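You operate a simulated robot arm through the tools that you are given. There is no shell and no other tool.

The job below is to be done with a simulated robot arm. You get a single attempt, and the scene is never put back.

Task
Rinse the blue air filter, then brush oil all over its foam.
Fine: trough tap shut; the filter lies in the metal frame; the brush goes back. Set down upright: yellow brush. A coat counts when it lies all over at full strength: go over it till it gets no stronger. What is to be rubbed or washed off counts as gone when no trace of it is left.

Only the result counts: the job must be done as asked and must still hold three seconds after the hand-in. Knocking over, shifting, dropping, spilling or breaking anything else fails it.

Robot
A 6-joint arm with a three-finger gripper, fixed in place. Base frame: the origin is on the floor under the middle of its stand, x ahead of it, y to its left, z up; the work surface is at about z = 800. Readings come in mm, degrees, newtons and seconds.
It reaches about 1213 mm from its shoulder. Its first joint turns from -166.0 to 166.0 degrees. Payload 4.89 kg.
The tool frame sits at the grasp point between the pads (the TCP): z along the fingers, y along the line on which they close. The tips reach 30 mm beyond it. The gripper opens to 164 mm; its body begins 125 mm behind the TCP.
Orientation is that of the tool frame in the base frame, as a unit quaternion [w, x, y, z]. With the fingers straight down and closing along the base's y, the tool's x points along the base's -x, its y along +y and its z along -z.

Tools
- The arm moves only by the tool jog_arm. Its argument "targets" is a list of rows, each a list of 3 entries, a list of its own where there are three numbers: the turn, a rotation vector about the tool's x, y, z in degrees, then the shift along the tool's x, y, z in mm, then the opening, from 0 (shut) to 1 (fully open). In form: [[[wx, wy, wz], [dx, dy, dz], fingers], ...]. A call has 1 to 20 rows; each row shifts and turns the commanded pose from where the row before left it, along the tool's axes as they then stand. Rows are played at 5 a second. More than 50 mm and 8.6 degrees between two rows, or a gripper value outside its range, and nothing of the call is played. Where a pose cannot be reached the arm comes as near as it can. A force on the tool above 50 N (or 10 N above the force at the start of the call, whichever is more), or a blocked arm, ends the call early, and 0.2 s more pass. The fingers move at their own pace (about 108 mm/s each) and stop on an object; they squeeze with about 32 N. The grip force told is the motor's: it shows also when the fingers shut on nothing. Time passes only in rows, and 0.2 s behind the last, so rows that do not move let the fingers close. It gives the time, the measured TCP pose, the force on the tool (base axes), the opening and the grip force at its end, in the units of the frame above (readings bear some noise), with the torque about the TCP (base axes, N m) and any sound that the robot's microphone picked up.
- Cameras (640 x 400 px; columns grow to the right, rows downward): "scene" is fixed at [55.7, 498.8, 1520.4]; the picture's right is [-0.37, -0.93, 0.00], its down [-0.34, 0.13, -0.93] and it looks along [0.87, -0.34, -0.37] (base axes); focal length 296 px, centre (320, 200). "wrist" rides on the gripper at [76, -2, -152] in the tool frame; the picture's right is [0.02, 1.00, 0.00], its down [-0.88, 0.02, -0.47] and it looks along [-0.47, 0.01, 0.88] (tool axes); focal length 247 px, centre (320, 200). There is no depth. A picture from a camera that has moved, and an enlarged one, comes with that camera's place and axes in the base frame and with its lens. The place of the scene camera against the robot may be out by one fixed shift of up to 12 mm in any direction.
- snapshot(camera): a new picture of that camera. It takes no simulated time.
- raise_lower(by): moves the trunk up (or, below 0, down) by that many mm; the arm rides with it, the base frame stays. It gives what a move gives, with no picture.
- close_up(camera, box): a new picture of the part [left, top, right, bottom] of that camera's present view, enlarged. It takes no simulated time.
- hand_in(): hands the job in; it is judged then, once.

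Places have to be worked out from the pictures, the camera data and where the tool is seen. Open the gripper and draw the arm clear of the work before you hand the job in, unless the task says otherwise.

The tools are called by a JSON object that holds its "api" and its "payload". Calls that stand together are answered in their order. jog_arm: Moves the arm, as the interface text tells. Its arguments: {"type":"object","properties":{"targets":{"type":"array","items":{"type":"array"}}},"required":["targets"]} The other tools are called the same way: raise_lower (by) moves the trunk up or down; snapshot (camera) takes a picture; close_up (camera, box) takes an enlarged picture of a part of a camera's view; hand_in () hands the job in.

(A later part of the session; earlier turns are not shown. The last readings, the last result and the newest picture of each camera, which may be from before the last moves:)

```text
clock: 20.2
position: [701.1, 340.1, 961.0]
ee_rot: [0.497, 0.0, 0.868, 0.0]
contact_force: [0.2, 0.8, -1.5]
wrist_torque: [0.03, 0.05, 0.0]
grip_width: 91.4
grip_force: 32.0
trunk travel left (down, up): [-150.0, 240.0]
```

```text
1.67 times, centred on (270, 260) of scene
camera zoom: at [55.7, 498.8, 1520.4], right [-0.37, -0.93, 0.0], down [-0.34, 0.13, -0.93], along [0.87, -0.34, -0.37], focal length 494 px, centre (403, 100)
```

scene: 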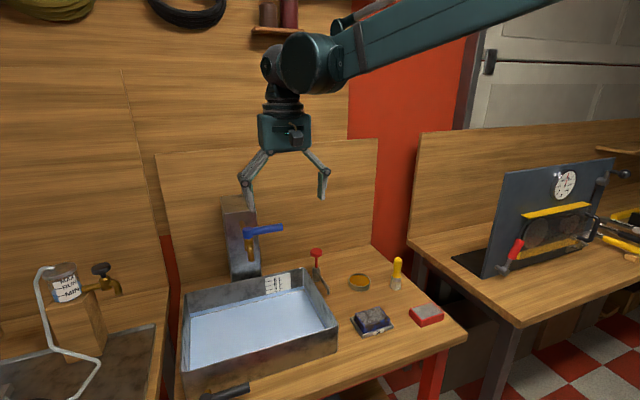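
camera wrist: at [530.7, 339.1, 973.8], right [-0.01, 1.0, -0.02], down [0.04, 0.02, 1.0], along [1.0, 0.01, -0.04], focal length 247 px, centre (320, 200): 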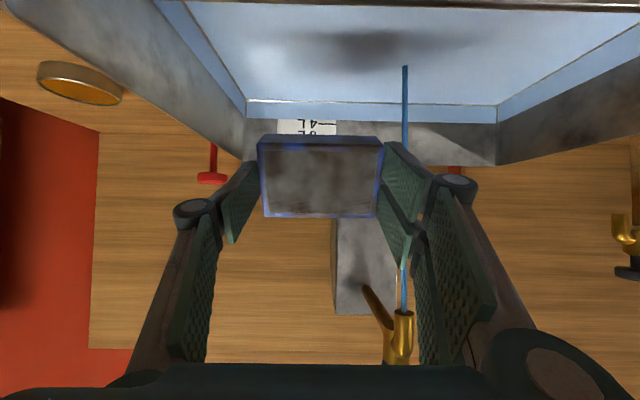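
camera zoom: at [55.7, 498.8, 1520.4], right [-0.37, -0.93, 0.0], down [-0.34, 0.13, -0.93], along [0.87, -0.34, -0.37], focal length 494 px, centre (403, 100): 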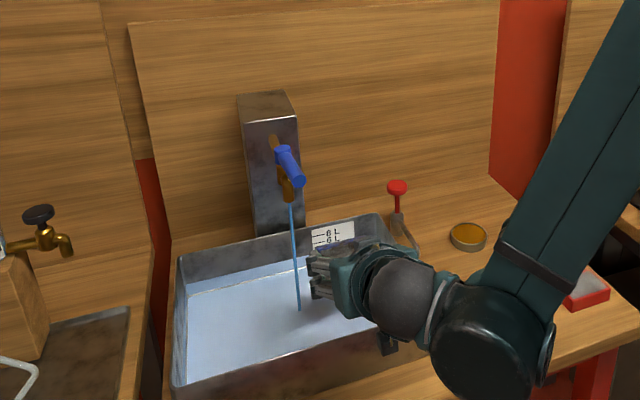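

The stream is at about (765, 421). I move over in y and then forward so it lands on the tilted foam, then hold and check.

{"api": "jog_arm", "payload": {"targets": [[[0, 0, 0], [0, 40.5, 0], 0.3], [[0, 0, 0], [0, 40.5, 0], 0.3], [[0, 0, 0], [-7, 0, 12.3], 0.3], [[0, 0, 0], [-7, 0, 12.3], 0.3], [[0, 0, 0], [-7, 0, 12.3], 0.3], [[0, 0, 0], [-7, 0, 12.3], 0.3], [[0, 0, 0], [0, 0, 0], 0.3], [[0, 0, 0], [0, 0, 0], 0.3], [[0, 0, 0], [0, 0, 0], 0.3]]}}

{"api": "snapshot", "payload": {"camera": "wrist"}}

{"api": "close_up", "payload": {"camera": "scene", "box": [150, 140, 390, 380]}}

```text
clock: 22.2
position: [756.6, 421.0, 960.3]
ee_rot: [0.496, 0.0, 0.868, 0.0]
contact_force: [-0.1, -0.2, -0.7]
wrist_torque: [0.0, 0.02, -0.02]
grip_width: 90.9
grip_force: 31.7
trunk travel left (down, up): [-150.0, 240.0]
```

```text
taken
camera wrist: at [588.1, 419.9, 974.4], right [-0.01, 1.0, -0.02], down [0.04, 0.02, 1.0], along [1.0, 0.01, -0.04], focal length 247 px, centre (320, 200)
```

wrist: 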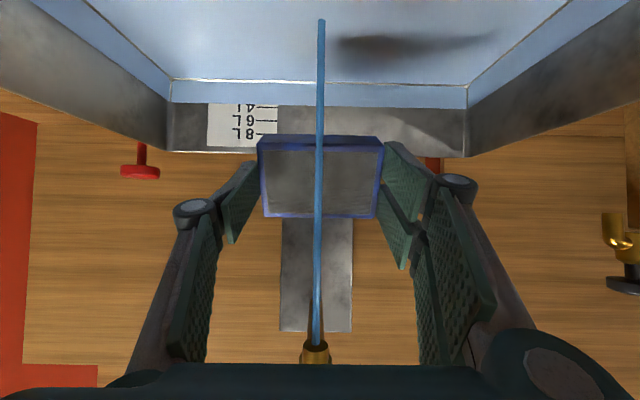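

```text
1.67 times, centred on (270, 260) of scene
camera zoom: at [55.7, 498.8, 1520.4], right [-0.37, -0.93, 0.0], down [-0.34, 0.13, -0.93], along [0.87, -0.34, -0.37], focal length 494 px, centre (403, 100)
```

zoom: 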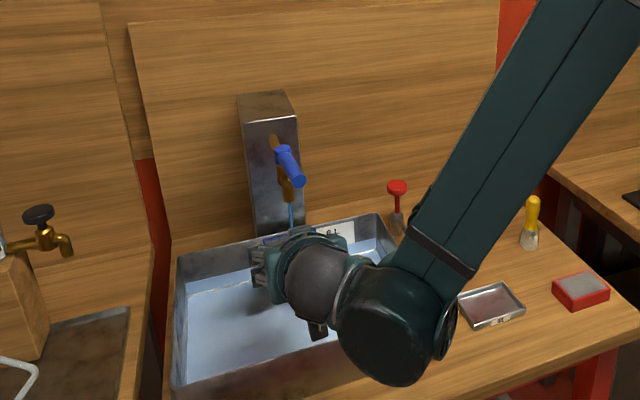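

The stream appears to pass across the filter's face. I zoom in to see whether the dirt is going.

{"api": "close_up", "payload": {"camera": "wrist", "box": [230, 110, 410, 240]}}

```text
3.08 times, centred on (320, 175) of wrist
camera zoom: at [588.1, 419.9, 974.4], right [-0.01, 1.0, -0.02], down [0.04, 0.02, 1.0], along [1.0, 0.01, -0.04], focal length 760 px, centre (320, 277)
```

zoom: 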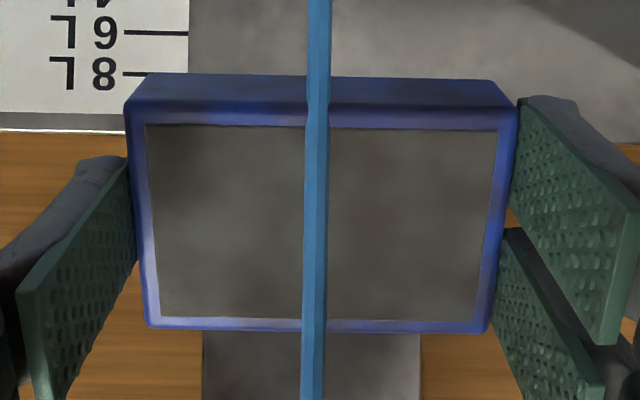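

The dirt is fading all over the filter. I hold it under the stream with small sweeps for a few more seconds.

{"api": "jog_arm", "payload": {"targets": [[[0, 0, 0], [0, 6, 0], 0.3], [[0, 0, 0], [0, 6, 0], 0.3], [[0, 0, 0], [0, 6, 0], 0.3], [[0, 0, 0], [0, 6, 0], 0.3], [[0, 0, 0], [0, -6, 0], 0.3], [[0, 0, 0], [0, -6, 0], 0.3], [[0, 0, 0], [0, -6, 0], 0.3], [[0, 0, 0], [0, -6, 0], 0.3], [[0, 0, 0], [0, -6, 0], 0.3], [[0, 0, 0], [0, -6, 0], 0.3], [[0, 0, 0], [0, -6, 0], 0.3], [[0, 0, 0], [0, -6, 0], 0.3], [[0, 0, 0], [0, 6, 0], 0.3], [[0, 0, 0], [0, 6, 0], 0.3], [[0, 0, 0], [0, 6, 0], 0.3], [[0, 0, 0], [0, 6, 0], 0.3], [[0, 0, 0], [0, 0, 0], 0.3], [[0, 0, 0], [0, 0, 0], 0.3]]}}

{"api": "close_up", "payload": {"camera": "wrist", "box": [230, 110, 410, 240]}}

{"api": "snapshot", "payload": {"camera": "wrist"}}

```text
clock: 26.0
position: [755.5, 419.2, 959.6]
ee_rot: [0.496, 0.0, 0.868, 0.001]
contact_force: [0.4, -0.4, -0.6]
wrist_torque: [0.02, 0.03, -0.01]
grip_width: 91.6
grip_force: 32.0
trunk travel left (down, up): [-150.0, 240.0]
```

```text
3.08 times, centred on (320, 175) of wrist
camera zoom: at [586.7, 419.4, 972.8], right [-0.01, 1.0, -0.02], down [0.04, 0.02, 1.0], along [1.0, 0.01, -0.04], focal length 760 px, centre (320, 277)
```

zoom: 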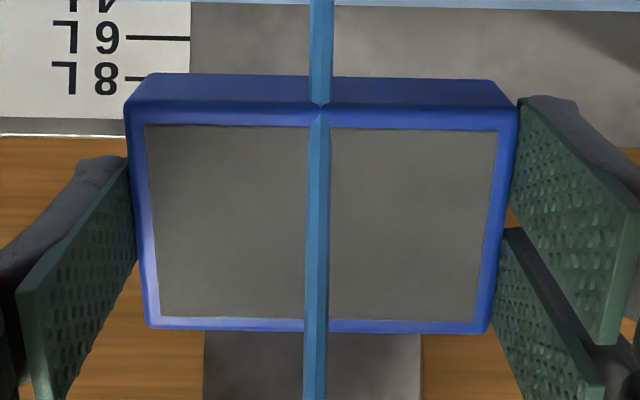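

```text
taken
camera wrist: at [586.7, 419.4, 972.8], right [-0.01, 1.0, -0.02], down [0.04, 0.02, 1.0], along [1.0, 0.01, -0.04], focal length 247 px, centre (320, 200)
```

wrist: 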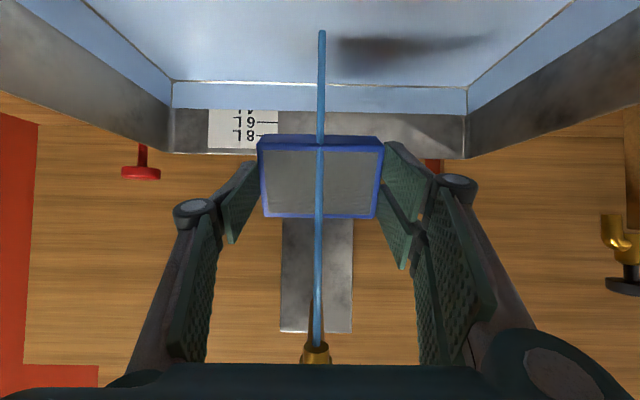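

It's nearly clean. I hold it for several more seconds so that no trace is left, also shifting it so the stream crosses the upper side face.

{"api": "jog_arm", "payload": {"targets": [[[0, 0, 0], [4, 5, -7], 0.3], [[0, 0, 0], [4, 5, -7], 0.3], [[0, 0, 0], [4, 5, -7], 0.3], [[0, 0, 0], [0, 5, 0], 0.3], [[0, 0, 0], [0, -10, 0], 0.3], [[0, 0, 0], [0, -10, 0], 0.3], [[0, 0, 0], [0, -10, 0], 0.3], [[0, 0, 0], [0, -10, 0], 0.3], [[0, 0, 0], [0, 10, 0], 0.3], [[0, 0, 0], [0, 10, 0], 0.3], [[0, 0, 0], [-4, 0, 7], 0.3], [[0, 0, 0], [-4, 0, 7], 0.3], [[0, 0, 0], [-4, 0, 7], 0.3], [[0, 0, 0], [0, 0, 0], 0.3], [[0, 0, 0], [0, 0, 0], 0.3], [[0, 0, 0], [0, 0, 0], 0.3], [[0, 0, 0], [0, 0, 0], 0.3], [[0, 0, 0], [0, 0, 0], 0.3]]}}

{"api": "close_up", "payload": {"camera": "wrist", "box": [230, 110, 410, 240]}}

{"api": "close_up", "payload": {"camera": "scene", "box": [160, 200, 360, 380]}}

```text
clock: 29.8
position: [755.1, 420.8, 960.5]
ee_rot: [0.496, 0.0, 0.868, 0.0]
contact_force: [-0.3, -0.1, -1.5]
wrist_torque: [-0.02, 0.02, 0.0]
grip_width: 91.2
grip_force: 31.9
trunk travel left (down, up): [-150.0, 240.0]
```

```text
3.08 times, centred on (320, 175) of wrist
camera zoom: at [587.1, 420.1, 974.2], right [-0.01, 1.0, -0.02], down [0.04, 0.02, 1.0], along [1.0, 0.01, -0.04], focal length 760 px, centre (320, 277)
```

zoom: 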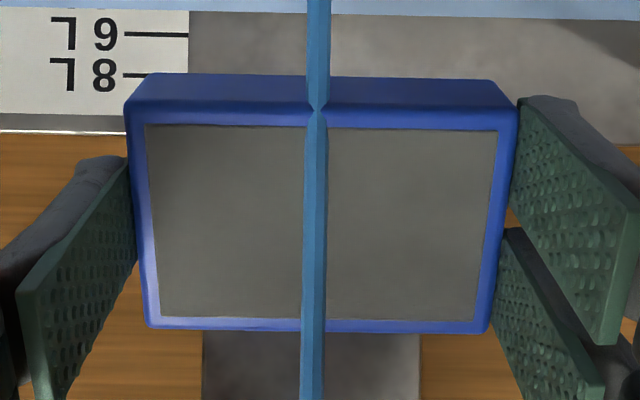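

```text
2.22 times, centred on (260, 290) of scene
camera zoom: at [55.7, 498.8, 1520.4], right [-0.37, -0.93, 0.0], down [-0.34, 0.13, -0.93], along [0.87, -0.34, -0.37], focal length 659 px, centre (453, 0)
```

zoom: 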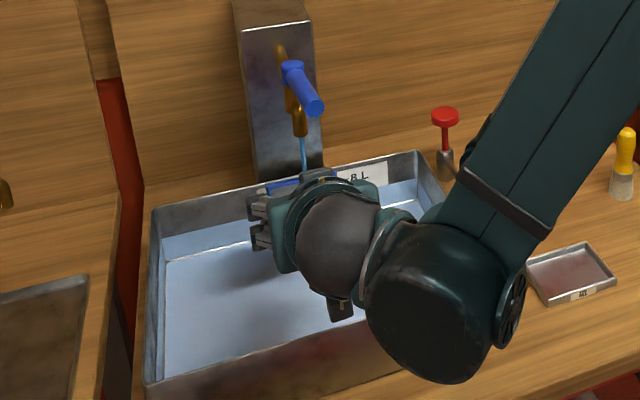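

The filter looks clean and the trough is around 5 L (rim about 9.8 L), so there is time to return the filter to its tray before shutting the tap. I back out of the stream, lift, tilt upright and carry it toward the tray.

{"api": "jog_arm", "payload": {"targets": [[[0, 0, 0], [25, 0, -43], 0.3], [[0, 0, 0], [-39, -18, -22.5], 0.3], [[0, 8.5, 0], [0, -46, 0], 0.3], [[0, 8.5, 0], [0, -46, 0], 0.3], [[0, 8.5, 0], [0, -46, 0], 0.3], [[0, 8.5, 0], [0, -46, 0], 0.3], [[0, 8.5, 0], [0, -46, 0], 0.3], [[0, 8.5, 0], [0, -46, 0], 0.3], [[0, 8.5, 0], [0, -46, 0], 0.3], [[0, 0, 0], [18, 0, 20], 0.3], [[0, 0, 0], [18, 0, 35], 0.3], [[0, 0, 0], [0, 0, 20], 0.3], [[0, 0, 0], [0, 0, 0], 0.3]]}}

{"api": "snapshot", "payload": {"camera": "wrist"}}

{"api": "close_up", "payload": {"camera": "scene", "box": [240, 180, 440, 340]}}

{"api": "close_up", "payload": {"camera": "scene", "box": [240, 260, 340, 320]}}

```text
clock: 32.6
position: [669.0, 80.4, 931.4]
ee_rot: [0.0, 0.0, 1.0, -0.001]
contact_force: [-1.2, 0.1, -1.6]
wrist_torque: [0.01, -0.03, 0.02]
grip_width: 91.3
grip_force: 31.8
trunk travel left (down, up): [-150.0, 240.0]
```

```text
taken
camera wrist: at [593.7, 80.0, 1085.2], right [-0.02, 1.0, 0.0], down [0.88, 0.02, 0.47], along [0.47, 0.01, -0.88], focal length 247 px, centre (320, 200)
```

wrist: 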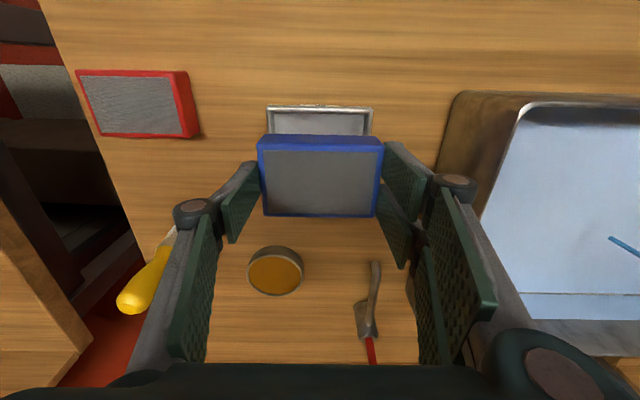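

```text
2.50 times, centred on (340, 260) of scene
camera zoom: at [55.7, 498.8, 1520.4], right [-0.37, -0.93, 0.0], down [-0.34, 0.13, -0.93], along [0.87, -0.34, -0.37], focal length 741 px, centre (270, 50)
```

zoom: 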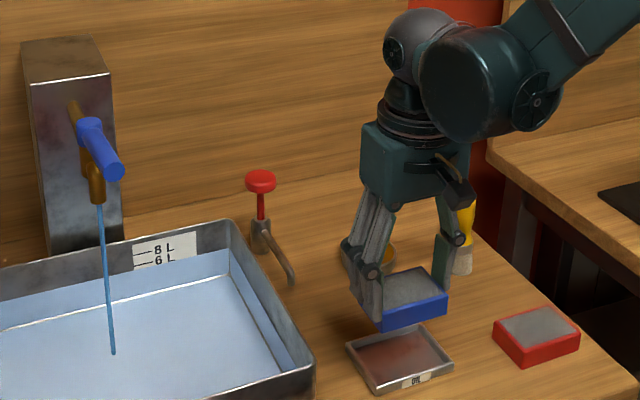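

```text
6.40 times, centred on (290, 290) of scene
camera zoom: at [55.7, 498.8, 1520.4], right [-0.37, -0.93, 0.0], down [-0.34, 0.13, -0.93], along [0.87, -0.34, -0.37], focal length 1897 px, centre (512, -376)
```

zoom: 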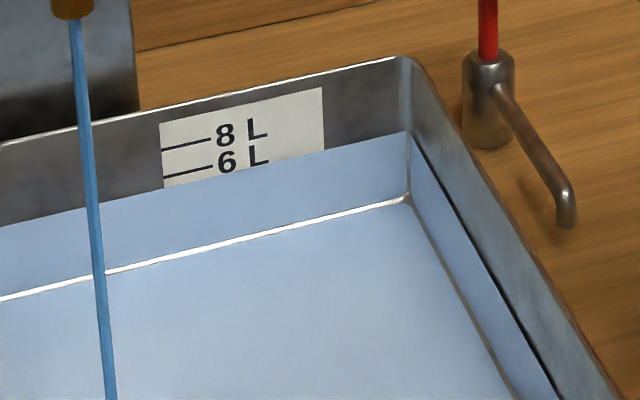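

The water is at about 5 L. I lower the clean filter straight back into its tray at the pose where it was picked up, and release.

{"api": "jog_arm", "payload": {"targets": [[[0, 0, 0], [0, 0.3, 35], 0.3], [[0, 0, 0], [0, 0, 28], 0.3], [[0, 0, 0], [0, 0, 10], 0.3], [[0, 0, 0], [0, 0, 5], 0.3], [[0, 0, 0], [0, 0, 0], 0.3]]}}

{"api": "close_up", "payload": {"camera": "wrist", "box": [220, 90, 420, 250]}}

{"api": "close_up", "payload": {"camera": "scene", "box": [330, 260, 450, 340]}}

```text
clock: 33.8
position: [670.2, 81.0, 852.9]
ee_rot: [0.0, 0.0, 1.0, 0.0]
contact_force: [3.5, -0.5, 22.2]
wrist_torque: [0.05, -0.08, -0.01]
grip_width: 91.5
grip_force: 32.2
trunk travel left (down, up): [-150.0, 240.0]
```

```text
2.50 times, centred on (320, 170) of wrist
camera zoom: at [594.6, 80.1, 1006.6], right [-0.02, 1.0, 0.0], down [0.88, 0.02, 0.47], along [0.47, 0.01, -0.88], focal length 617 px, centre (320, 275)
```

zoom: 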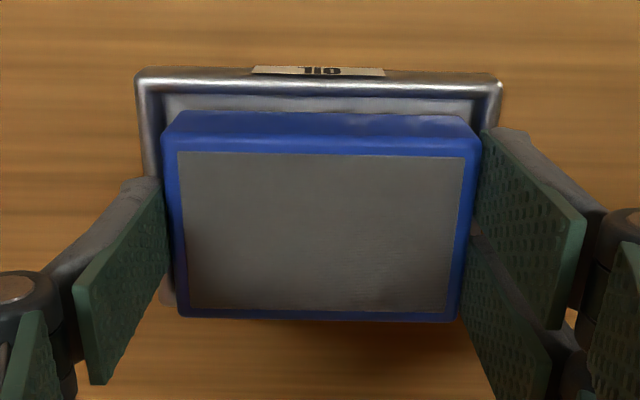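

```text
5.00 times, centred on (390, 300) of scene
camera zoom: at [55.7, 498.8, 1520.4], right [-0.37, -0.93, 0.0], down [-0.34, 0.13, -0.93], along [0.87, -0.34, -0.37], focal length 1482 px, centre (-30, -300)
```

zoom: 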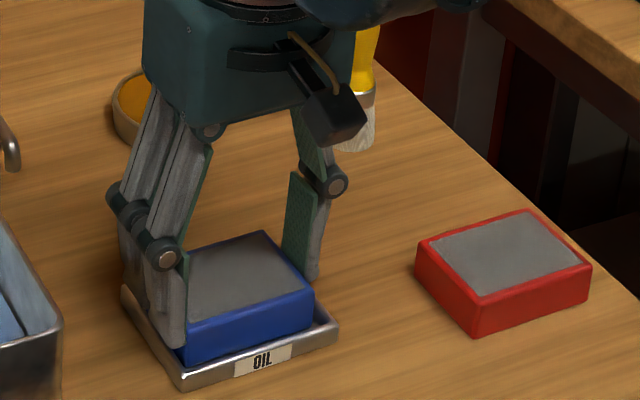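

It rests in the tray (22 N contact). I open the fingers and rise, then head for the tap lever.

{"api": "jog_arm", "payload": {"targets": [[[0, 0, 0], [0, 0, -1], 0.6], [[0, 0, 0], [0, 0, 0], 0.72], [[0, 0, 0], [0, 0, -10], 0.75], [[0, 0, 0], [0, 0, -40], 0.75], [[0, 0, 0], [0, 0, -45], 0.75], [[0, 0, 0], [0, 0, -45], 0.6]]}}

{"api": "close_up", "payload": {"camera": "wrist", "box": [240, 60, 400, 180]}}

{"api": "close_up", "payload": {"camera": "scene", "box": [330, 260, 450, 340]}}

{"api": "snapshot", "payload": {"camera": "wrist"}}

```text
clock: 35.2
position: [669.1, 79.5, 992.2]
ee_rot: [0.0, 0.0, 1.0, 0.001]
contact_force: [1.0, 1.2, -0.4]
wrist_torque: [-0.03, 0.19, 0.0]
grip_width: 98.3
grip_force: 0.1
trunk travel left (down, up): [-150.0, 240.0]
```

```text
3.33 times, centred on (320, 120) of wrist
camera zoom: at [593.3, 79.3, 1145.8], right [-0.02, 1.0, 0.0], down [0.88, 0.02, 0.47], along [0.47, 0.01, -0.88], focal length 823 px, centre (320, 467)
```

zoom: 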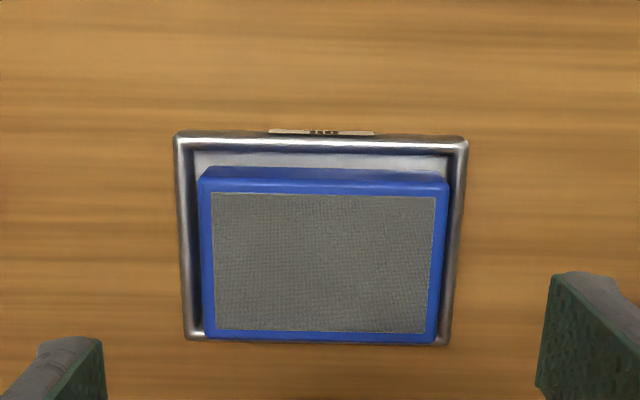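

```text
5.00 times, centred on (390, 300) of scene
camera zoom: at [55.7, 498.8, 1520.4], right [-0.37, -0.93, 0.0], down [-0.34, 0.13, -0.93], along [0.87, -0.34, -0.37], focal length 1482 px, centre (-30, -300)
```

zoom: 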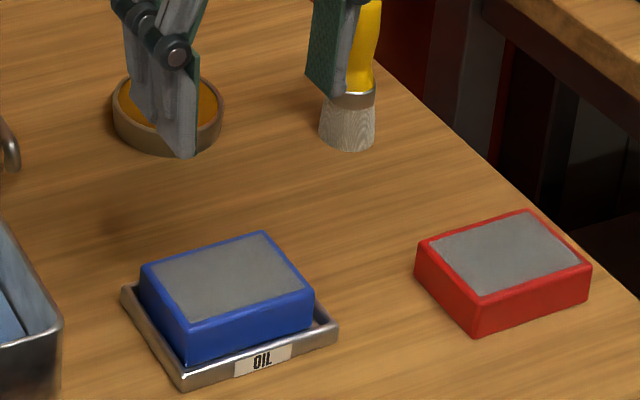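

```text
taken
camera wrist: at [593.3, 79.3, 1145.8], right [-0.02, 1.0, 0.0], down [0.88, 0.02, 0.47], along [0.47, 0.01, -0.88], focal length 247 px, centre (320, 200)
```

wrist: 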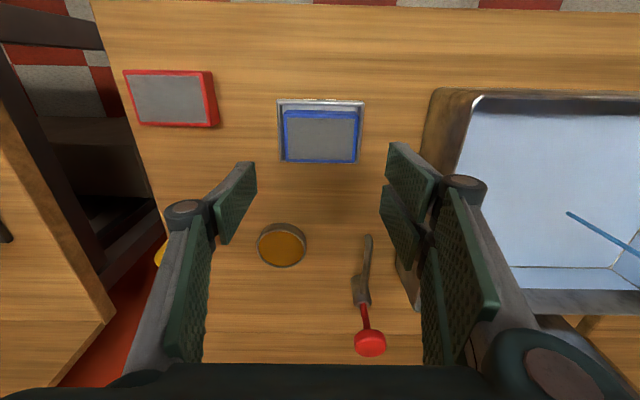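

The filter is clean and sits in the tray. Now I close the fingers and fly over the lever to its +y side to push it shut.

{"api": "jog_arm", "payload": {"targets": [[[0, 0, 0], [-4.5, 28, -40], 0], [[0, 0, 0], [-4.5, 28, -40], 0], [[0, 0, 0], [-4.5, 28, -40], 0], [[0, 0, 0], [-4.5, 28, -40], 0], [[0, 0, 0], [-4.5, 28, -40], 0], [[0, 0, 0], [-4.5, 28, -40], 0], [[0, 0, 0], [-4, 42, 0], 0], [[0, 0, 0], [-4, 42, 0], 0], [[0, 0, 0], [-4, 42, 0], 0], [[0, 0, 0], [-4, 42, 0], 0], [[0, 0, 0], [-4, 42, 0], 0], [[0, 0, 0], [0, 2, 40], 0], [[0, 0, 0], [0, 0, 40], 0], [[0, 0, 0], [0, 0, 0], 0]]}}

{"api": "snapshot", "payload": {"camera": "wrist"}}

{"api": "close_up", "payload": {"camera": "scene", "box": [170, 120, 370, 320]}}

```text
clock: 38.2
position: [718.4, 463.8, 1152.5]
ee_rot: [0.0, 0.0, 1.0, 0.0]
contact_force: [-0.1, -0.2, -0.5]
wrist_torque: [-0.02, 0.02, -0.03]
grip_width: 0.1
grip_force: 32.0
trunk travel left (down, up): [-150.0, 240.0]
```

```text
taken
camera wrist: at [641.8, 463.2, 1306.1], right [-0.02, 1.0, 0.0], down [0.88, 0.02, 0.47], along [0.47, 0.01, -0.88], focal length 247 px, centre (320, 200)
```

wrist: 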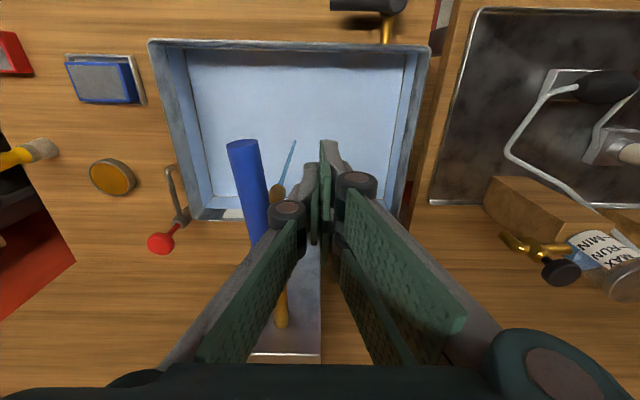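

```text
2.00 times, centred on (270, 220) of scene
camera zoom: at [55.7, 498.8, 1520.4], right [-0.37, -0.93, 0.0], down [-0.34, 0.13, -0.93], along [0.87, -0.34, -0.37], focal length 593 px, centre (420, 160)
```

zoom: 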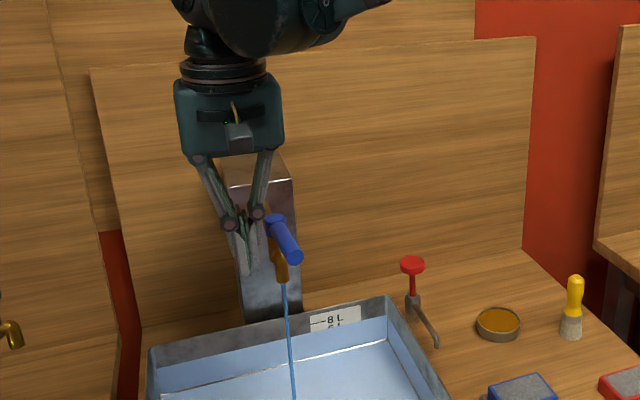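

The fingers are on the +y side of the lever. I sweep it back along the closing arc until it lies parallel to the wall.

{"api": "jog_arm", "payload": {"targets": [[[0, 0, 0], [4, -25, 0], 0], [[0, 0, 0], [6, -9, 0], 0], [[0, 0, 0], [5, -13, 0], 0], [[0, 0, 0], [1.5, -16, 0], 0], [[0, 0, 0], [-4, -18, 0], 0], [[0, 0, 0], [-10.5, -18, 0], 0], [[0, 0, 0], [-17, -15, 0], 0], [[0, 0, 0], [-4, -1, 0], 0], [[0, 0, 0], [0, 0, 0], 0]]}}

{"api": "snapshot", "payload": {"camera": "wrist"}}

{"api": "close_up", "payload": {"camera": "scene", "box": [170, 140, 370, 340]}}

```text
clock: 40.2
position: [737.2, 346.7, 1153.9]
ee_rot: [-0.001, 0.0, 1.0, 0.0]
contact_force: [-0.1, -0.5, -0.1]
wrist_torque: [0.03, 0.03, 0.01]
grip_width: 0.1
grip_force: 31.7
trunk travel left (down, up): [-150.0, 240.0]
```

```text
taken
camera wrist: at [661.8, 346.1, 1307.6], right [-0.02, 1.0, 0.0], down [0.88, 0.02, 0.47], along [0.47, 0.01, -0.88], focal length 247 px, centre (320, 200)
```

wrist: 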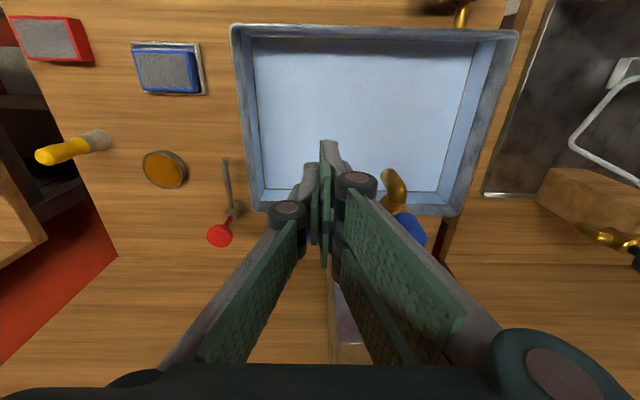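

```text
2.00 times, centred on (270, 240) of scene
camera zoom: at [55.7, 498.8, 1520.4], right [-0.37, -0.93, 0.0], down [-0.34, 0.13, -0.93], along [0.87, -0.34, -0.37], focal length 593 px, centre (420, 120)
```

zoom: 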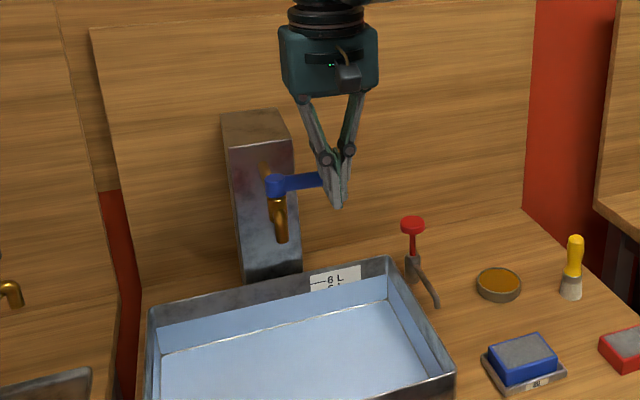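

The stream has stopped. I back away from the lever and compare its position with the original.

{"api": "jog_arm", "payload": {"targets": [[[0, 0, 0], [20, -5, 0], 0], [[0, 0, 0], [10, -10, -45], 0], [[0, 0, 0], [0, -40, -25], 0], [[0, 0, 0], [0, -40, 0], 0], [[0, 0, 0], [0, 0, 0], 0]]}}

{"api": "close_up", "payload": {"camera": "scene", "box": [200, 180, 360, 310]}}

{"api": "snapshot", "payload": {"camera": "wrist"}}

```text
clock: 41.4
position: [707.3, 251.9, 1222.9]
ee_rot: [0.0, 0.001, 1.0, 0.0]
contact_force: [-0.5, -1.1, 0.8]
wrist_torque: [0.05, -0.09, 0.0]
grip_width: 0.0
grip_force: 32.8
trunk travel left (down, up): [-150.0, 240.0]
```

```text
3.08 times, centred on (280, 245) of scene
camera zoom: at [55.7, 498.8, 1520.4], right [-0.37, -0.93, 0.0], down [-0.34, 0.13, -0.93], along [0.87, -0.34, -0.37], focal length 912 px, centre (443, 62)
```

zoom: 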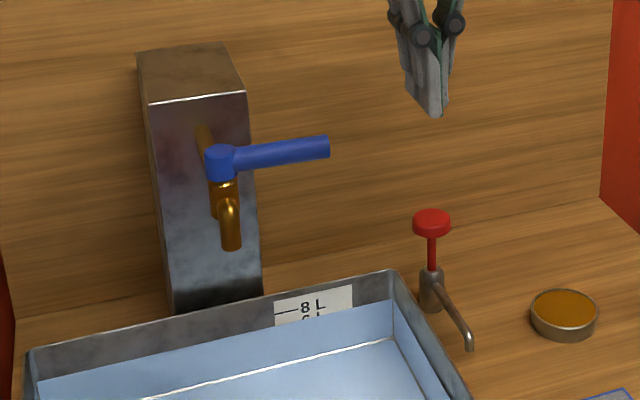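

```text
taken
camera wrist: at [631.7, 251.2, 1378.4], right [-0.02, 1.0, 0.0], down [0.88, 0.02, 0.47], along [0.47, 0.01, -0.88], focal length 247 px, centre (320, 200)
```

wrist: 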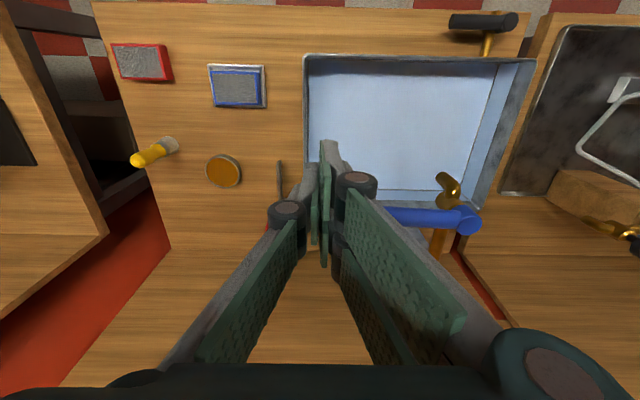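

The lever is within about 2 degrees of its original shut position and no water flows; to be sure, I nudge it a few more mm toward the wall.

{"api": "jog_arm", "payload": {"targets": [[[0, 0, 0], [2, 45, 0], 0], [[0, 0, 0], [0, 45, 10], 0], [[0, 0, 0], [0, 4, 45], 0], [[0, 0, 0], [0, 0, 14], 0], [[0, 0, 0], [-20, 0, 0], 0], [[0, 0, 0], [-12, 0, 0], 0], [[0, 0, 0], [-2, 0, 0], 0], [[0, 0, 0], [-2, 0, 0], 0], [[0, 0, 0], [-1, 0, 0], 0], [[0, 0, 0], [0, 0, 0], 0]]}}

{"api": "close_up", "payload": {"camera": "scene", "box": [200, 180, 360, 310]}}

```text
clock: 43.6
position: [742.0, 344.9, 1152.5]
ee_rot: [0.0, 0.0, 1.0, 0.0]
contact_force: [-21.7, -4.2, -6.1]
wrist_torque: [-0.12, 0.52, -0.03]
grip_width: 0.0
grip_force: 32.6
trunk travel left (down, up): [-150.0, 240.0]
```

```text
3.08 times, centred on (280, 245) of scene
camera zoom: at [55.7, 498.8, 1520.4], right [-0.37, -0.93, 0.0], down [-0.34, 0.13, -0.93], along [0.87, -0.34, -0.37], focal length 912 px, centre (443, 62)
```

zoom: 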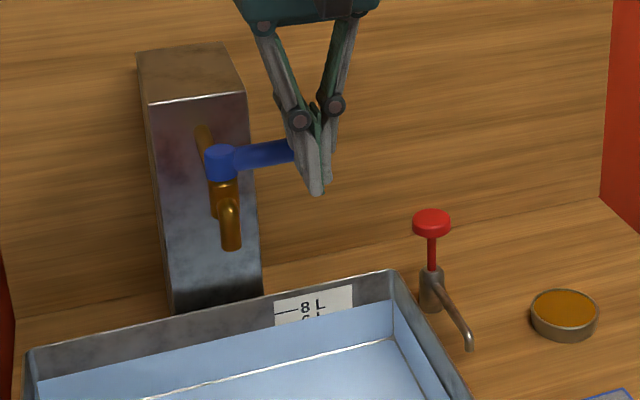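

A firm 22 N stop shows the tap is fully shut. I back away, and travel to above the brush.

{"api": "jog_arm", "payload": {"targets": [[[0, 0, 0], [20, -3, 0], 0], [[0, 0, 0], [8, -10, -42], 0], [[0, 0, 0], [-5, -44, -20], 0], [[0, 0, 0], [-5, -48, 0], 0.2], [[0, 0, 0], [-5, -48, 0], 0.4], [[0, 0, 0], [-5, -48, 0], 0.5], [[0, 0, 0], [-5, -48, 0], 0.5], [[0, 0, 0], [-5, -48, 0], 0.5], [[0, 0, 0], [-5, -48, 0], 0.5], [[0, 0, 0], [-5, -48, 0], 0.5], [[0, 0, 0], [-5, -42, 20], 0.5], [[0, 0, 0], [0, 0, 45], 0.5], [[0, 0, 0], [0, 0, 45], 0.5], [[0, 0, 0], [0, 0, 0], 0.5]]}}

{"api": "snapshot", "payload": {"camera": "wrist"}}

{"api": "close_up", "payload": {"camera": "scene", "box": [330, 200, 450, 340]}}

{"api": "close_up", "payload": {"camera": "scene", "box": [200, 180, 360, 310]}}

```text
clock: 46.6
position: [763.3, -88.0, 1106.9]
ee_rot: [0.0, 0.0, 1.0, 0.001]
contact_force: [0.2, -1.0, 0.0]
wrist_torque: [0.02, 0.06, 0.03]
grip_width: 81.9
grip_force: 0.0
trunk travel left (down, up): [-150.0, 240.0]
```

```text
taken
camera wrist: at [688.3, -89.2, 1260.5], right [-0.02, 1.0, 0.0], down [0.88, 0.02, 0.47], along [0.47, 0.01, -0.88], focal length 247 px, centre (320, 200)
```

wrist: 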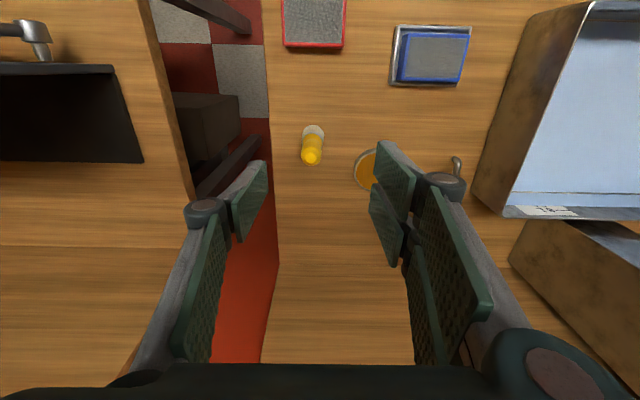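

```text
2.86 times, centred on (390, 270) of scene
camera zoom: at [55.7, 498.8, 1520.4], right [-0.37, -0.93, 0.0], down [-0.34, 0.13, -0.93], along [0.87, -0.34, -0.37], focal length 847 px, centre (120, 0)
```

zoom: 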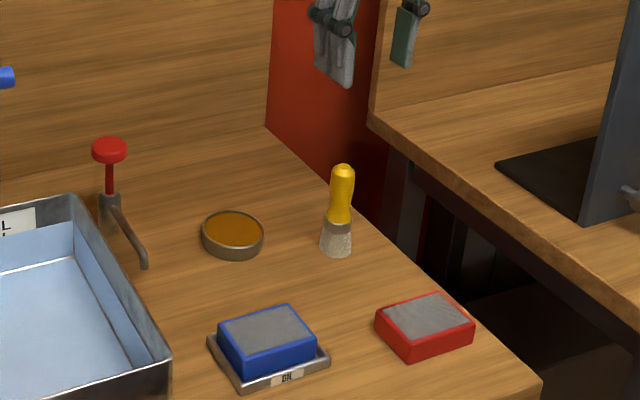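

```text
3.08 times, centred on (280, 245) of scene
camera zoom: at [55.7, 498.8, 1520.4], right [-0.37, -0.93, 0.0], down [-0.34, 0.13, -0.93], along [0.87, -0.34, -0.37], focal length 912 px, centre (443, 62)
```

zoom: 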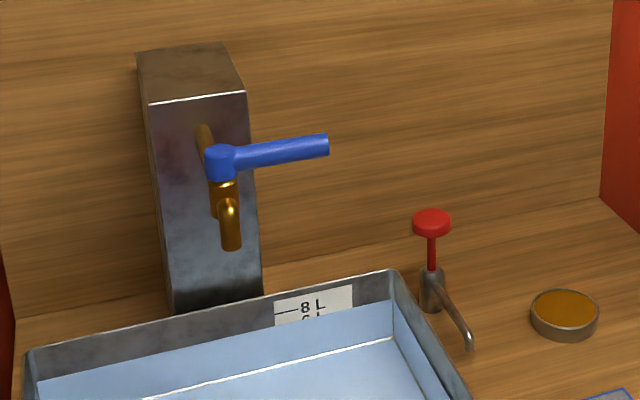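

The tap lever is back exactly at its original position. I zoom on the brush and dish in the wrist view to localize them.

{"api": "close_up", "payload": {"camera": "wrist", "box": [280, 110, 360, 180]}}

{"api": "close_up", "payload": {"camera": "wrist", "box": [340, 10, 480, 210]}}

{"api": "close_up", "payload": {"camera": "scene", "box": [340, 250, 430, 310]}}

```text
5.71 times, centred on (320, 145) of wrist
camera zoom: at [688.3, -89.2, 1260.5], right [-0.02, 1.0, 0.0], down [0.88, 0.02, 0.47], along [0.47, 0.01, -0.88], focal length 1411 px, centre (320, 514)
```

zoom: 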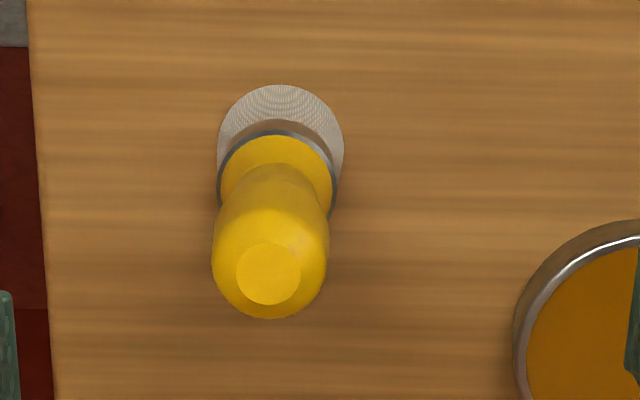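

```text
2.00 times, centred on (410, 110) of wrist
camera zoom: at [688.3, -89.2, 1260.5], right [-0.02, 1.0, 0.0], down [0.88, 0.02, 0.47], along [0.47, 0.01, -0.88], focal length 494 px, centre (140, 380)
```

zoom: 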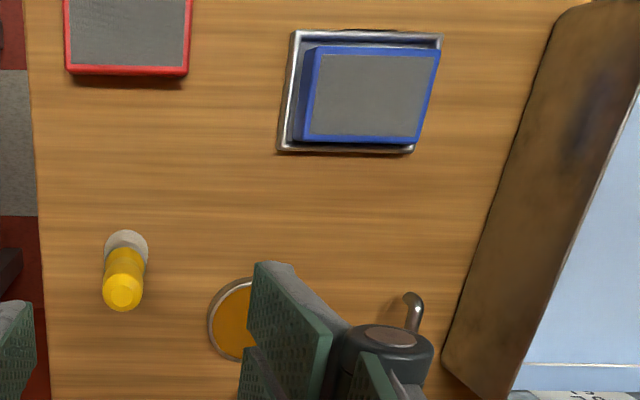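

```text
6.67 times, centred on (385, 280) of scene
camera zoom: at [55.7, 498.8, 1520.4], right [-0.37, -0.93, 0.0], down [-0.34, 0.13, -0.93], along [0.87, -0.34, -0.37], focal length 1976 px, centre (-113, -333)
```

zoom: 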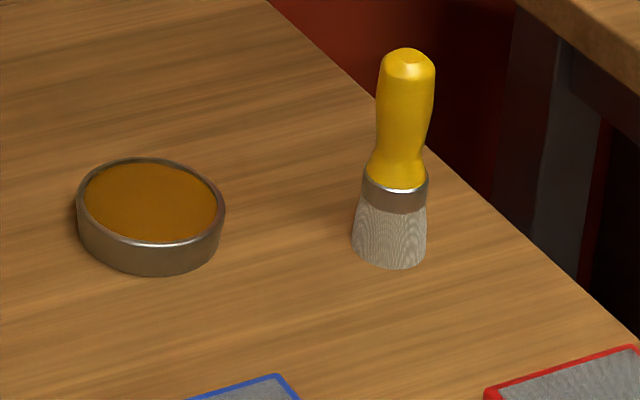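

The brush stands upright at about (799, -100), about 127 mm tall with a 29 mm handle. I move above it to z about 975 and check alignment.

{"api": "jog_arm", "payload": {"targets": [[[0, 0, 0], [-18, -6, 30], 0.5], [[0, 0, 0], [-17.7, -6, 40], 0.5], [[0, 0, 0], [0, 0, 40], 0.5], [[0, 0, 0], [0, 0, 20], 0.5], [[0, 0, 0], [0, 0, 0], 0.5]]}}

{"api": "snapshot", "payload": {"camera": "wrist"}}

{"api": "close_up", "payload": {"camera": "scene", "box": [340, 210, 460, 310]}}

```text
clock: 47.8
position: [798.3, -102.6, 976.5]
ee_rot: [0.0, 0.0, 1.0, 0.0]
contact_force: [0.7, -0.2, -0.5]
wrist_torque: [0.0, 0.05, 0.0]
grip_width: 82.1
grip_force: 0.0
trunk travel left (down, up): [-150.0, 240.0]
```

```text
taken
camera wrist: at [721.6, -102.8, 1129.9], right [-0.02, 1.0, 0.0], down [0.88, 0.02, 0.47], along [0.47, 0.01, -0.88], focal length 247 px, centre (320, 200)
```

wrist: 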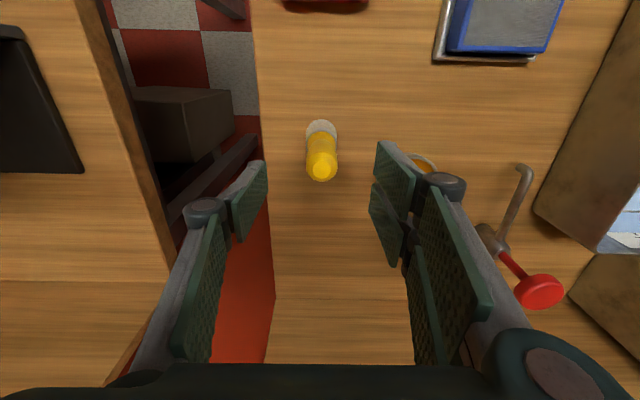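

```text
4.00 times, centred on (400, 260) of scene
camera zoom: at [55.7, 498.8, 1520.4], right [-0.37, -0.93, 0.0], down [-0.34, 0.13, -0.93], along [0.87, -0.34, -0.37], focal length 1186 px, centre (0, -40)
```

zoom: 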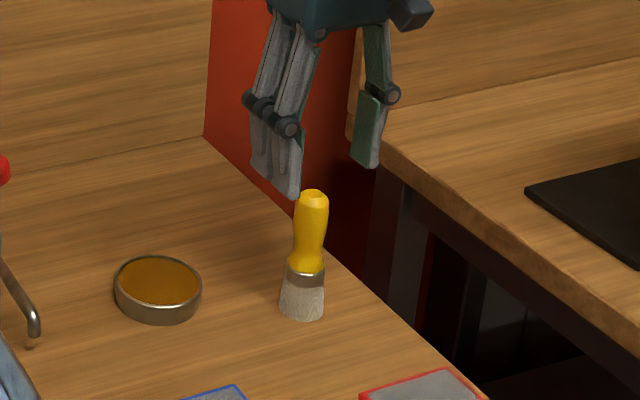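

Aligned within a couple of mm. I descend around the handle to z about 893 and check.

{"api": "jog_arm", "payload": {"targets": [[[0, 0, 0], [0, 2, 30], 0.5], [[0, 0, 0], [0, 0, 30], 0.5], [[0, 0, 0], [0, 0, 22], 0.5], [[0, 0, 0], [0, 0, 0], 0.5]]}}

{"api": "snapshot", "payload": {"camera": "wrist"}}

{"api": "close_up", "payload": {"camera": "scene", "box": [340, 210, 460, 310]}}

```text
clock: 48.8
position: [796.5, -100.0, 895.3]
ee_rot: [0.0, 0.0, 1.0, 0.0]
contact_force: [0.0, 0.4, -0.1]
wrist_torque: [-0.03, 0.07, 0.04]
grip_width: 82.2
grip_force: 0.1
trunk travel left (down, up): [-150.0, 240.0]
```

```text
taken
camera wrist: at [720.2, -101.1, 1048.9], right [-0.02, 1.0, 0.0], down [0.88, 0.02, 0.47], along [0.47, 0.01, -0.88], focal length 247 px, centre (320, 200)
```

wrist: 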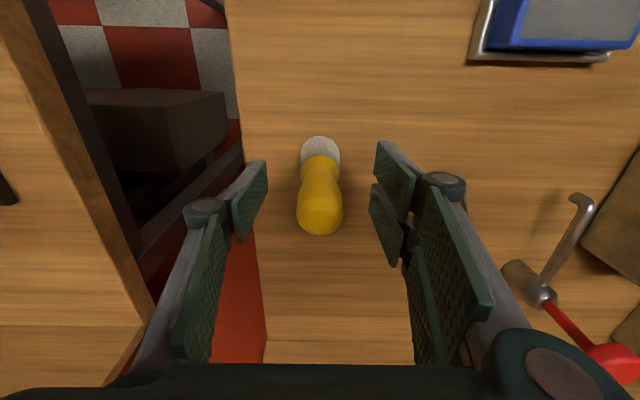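

```text
4.00 times, centred on (400, 260) of scene
camera zoom: at [55.7, 498.8, 1520.4], right [-0.37, -0.93, 0.0], down [-0.34, 0.13, -0.93], along [0.87, -0.34, -0.37], focal length 1186 px, centre (0, -40)
```

zoom: 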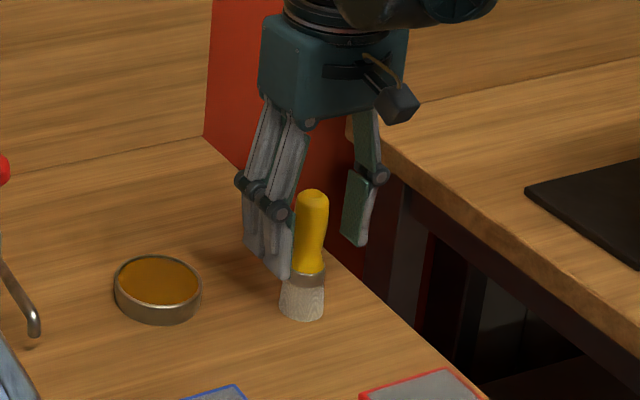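

The handle is centred between the pads. I close gradually on it.

{"api": "jog_arm", "payload": {"targets": [[[0, 0, 0], [0, 0, 0], 0.4], [[0, 0, 0], [0, 0, 0], 0.3], [[0, 0, 0], [0, 0, 0], 0.24], [[0, 0, 0], [0, 0, 0], 0.2], [[0, 0, 0], [0, 0, 0], 0.16], [[0, 0, 0], [0, 0, 0], 0.1], [[0, 0, 0], [0, 0, 0], 0.05]]}}

{"api": "snapshot", "payload": {"camera": "wrist"}}

{"api": "close_up", "payload": {"camera": "scene", "box": [340, 210, 460, 310]}}

```text
clock: 50.4
position: [796.2, -99.7, 895.4]
ee_rot: [0.0, 0.0, 1.0, -0.001]
contact_force: [-0.7, 0.2, -0.5]
wrist_torque: [-0.02, -0.01, 0.0]
grip_width: 28.0
grip_force: 32.3
trunk travel left (down, up): [-150.0, 240.0]
```

```text
taken
camera wrist: at [720.0, -101.1, 1049.2], right [-0.02, 1.0, 0.0], down [0.88, 0.02, 0.47], along [0.47, 0.01, -0.88], focal length 247 px, centre (320, 200)
```

wrist: 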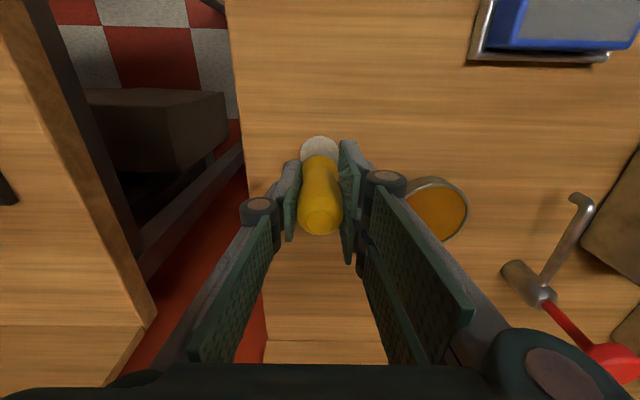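

```text
4.00 times, centred on (400, 260) of scene
camera zoom: at [55.7, 498.8, 1520.4], right [-0.37, -0.93, 0.0], down [-0.34, 0.13, -0.93], along [0.87, -0.34, -0.37], focal length 1186 px, centre (0, -40)
```

zoom: 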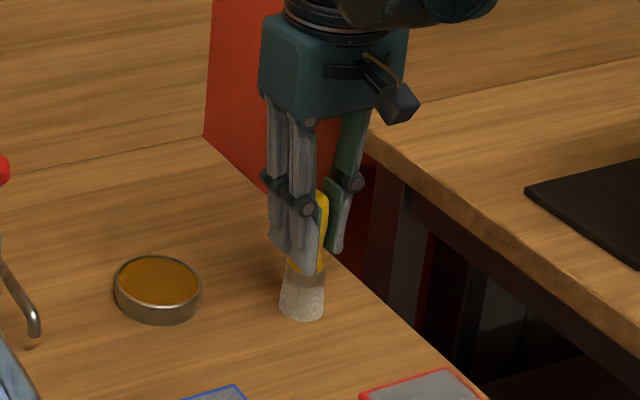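

The grip holds the brush at 28 mm. I lift it straight up 70 mm and check.

{"api": "jog_arm", "payload": {"targets": [[[0, 0, 0], [0, 0, -10], 0.05], [[0, 0, 0], [0, 0, -25], 0.05], [[0, 0, 0], [0, 0, -40], 0.05], [[0, 0, 0], [0, 0, -25], 0.05], [[0, 0, 0], [0, 0, 0], 0.05]]}}

{"api": "snapshot", "payload": {"camera": "wrist"}}

{"api": "close_up", "payload": {"camera": "scene", "box": [340, 190, 460, 310]}}

{"api": "close_up", "payload": {"camera": "wrist", "box": [360, 100, 480, 220]}}

```text
clock: 51.6
position: [794.4, -99.0, 993.8]
ee_rot: [0.0, 0.001, 1.0, 0.0]
contact_force: [1.0, -0.1, -0.3]
wrist_torque: [-0.02, -0.08, 0.0]
grip_width: 28.2
grip_force: 32.5
trunk travel left (down, up): [-150.0, 240.0]
```

```text
taken
camera wrist: at [718.5, -100.1, 1147.8], right [-0.02, 1.0, 0.0], down [0.88, 0.02, 0.47], along [0.47, 0.01, -0.88], focal length 247 px, centre (320, 200)
```

wrist: 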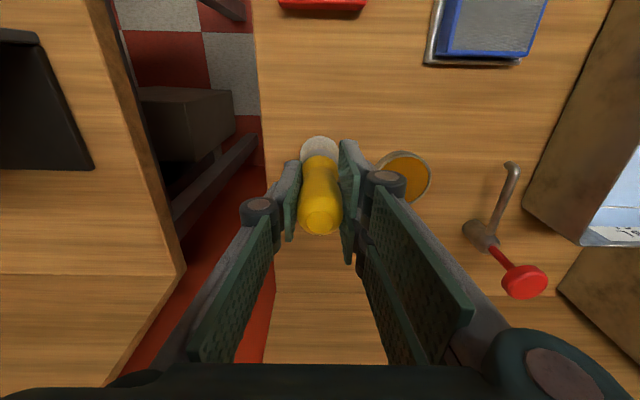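

```text
3.33 times, centred on (400, 250) of scene
camera zoom: at [55.7, 498.8, 1520.4], right [-0.37, -0.93, 0.0], down [-0.34, 0.13, -0.93], along [0.87, -0.34, -0.37], focal length 988 px, centre (53, 33)
```

zoom: 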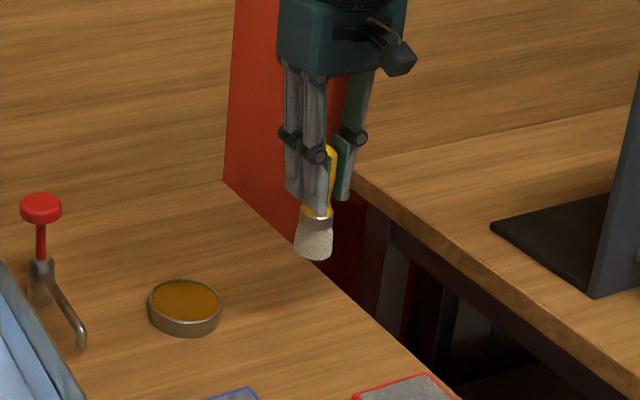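

```text
3.33 times, centred on (420, 160) of wrist
camera zoom: at [718.5, -100.1, 1147.8], right [-0.02, 1.0, 0.0], down [0.88, 0.02, 0.47], along [0.47, 0.01, -0.88], focal length 823 px, centre (-13, 333)
```

zoom: 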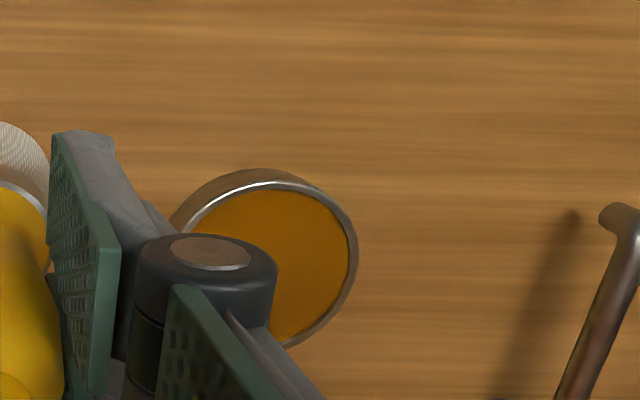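

The brush came up in the grip. I move it above the oil dish (about (857, 21)) and look.

{"api": "jog_arm", "payload": {"targets": [[[0, 0, 0], [-20, 40, 0], 0.05], [[0, 0, 0], [-20, 40, 0], 0.05], [[0, 0, 0], [-20, 40, 0], 0.05], [[0, 0, 0], [0, 0, 0], 0.05]]}}

{"api": "snapshot", "payload": {"camera": "wrist"}}

{"api": "close_up", "payload": {"camera": "wrist", "box": [260, 80, 380, 220]}}

{"api": "close_up", "payload": {"camera": "scene", "box": [310, 190, 430, 310]}}

```text
clock: 52.6
position: [853.3, 23.3, 993.3]
ee_rot: [0.0, -0.001, 1.0, 0.0]
contact_force: [0.3, 0.6, -1.4]
wrist_torque: [-0.03, 0.04, -0.01]
grip_width: 27.8
grip_force: 32.0
trunk travel left (down, up): [-150.0, 240.0]
```

```text
taken
camera wrist: at [777.6, 21.1, 1147.4], right [-0.02, 1.0, 0.0], down [0.88, 0.02, 0.47], along [0.47, 0.01, -0.88], focal length 247 px, centre (320, 200)
```

wrist: 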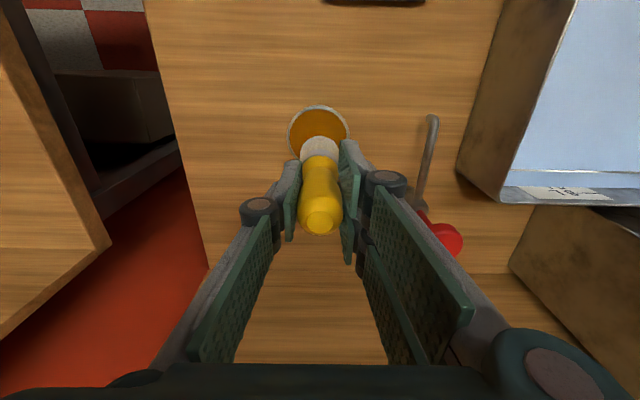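

```text
2.86 times, centred on (320, 150) of wrist
camera zoom: at [777.6, 21.1, 1147.4], right [-0.02, 1.0, 0.0], down [0.88, 0.02, 0.47], along [0.47, 0.01, -0.88], focal length 706 px, centre (320, 343)
```

zoom: 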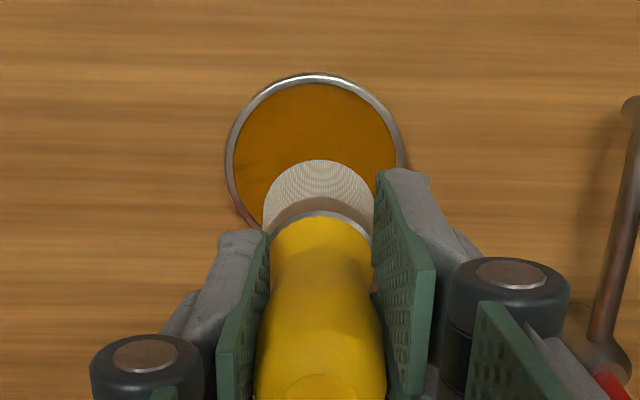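

```text
3.33 times, centred on (370, 250) of scene
camera zoom: at [55.7, 498.8, 1520.4], right [-0.37, -0.93, 0.0], down [-0.34, 0.13, -0.93], along [0.87, -0.34, -0.37], focal length 988 px, centre (153, 33)
```

zoom: 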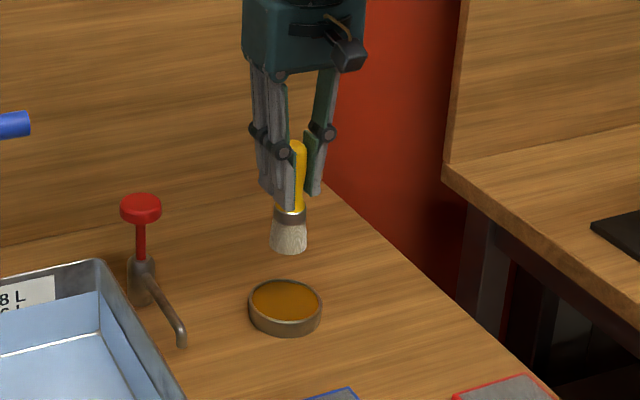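

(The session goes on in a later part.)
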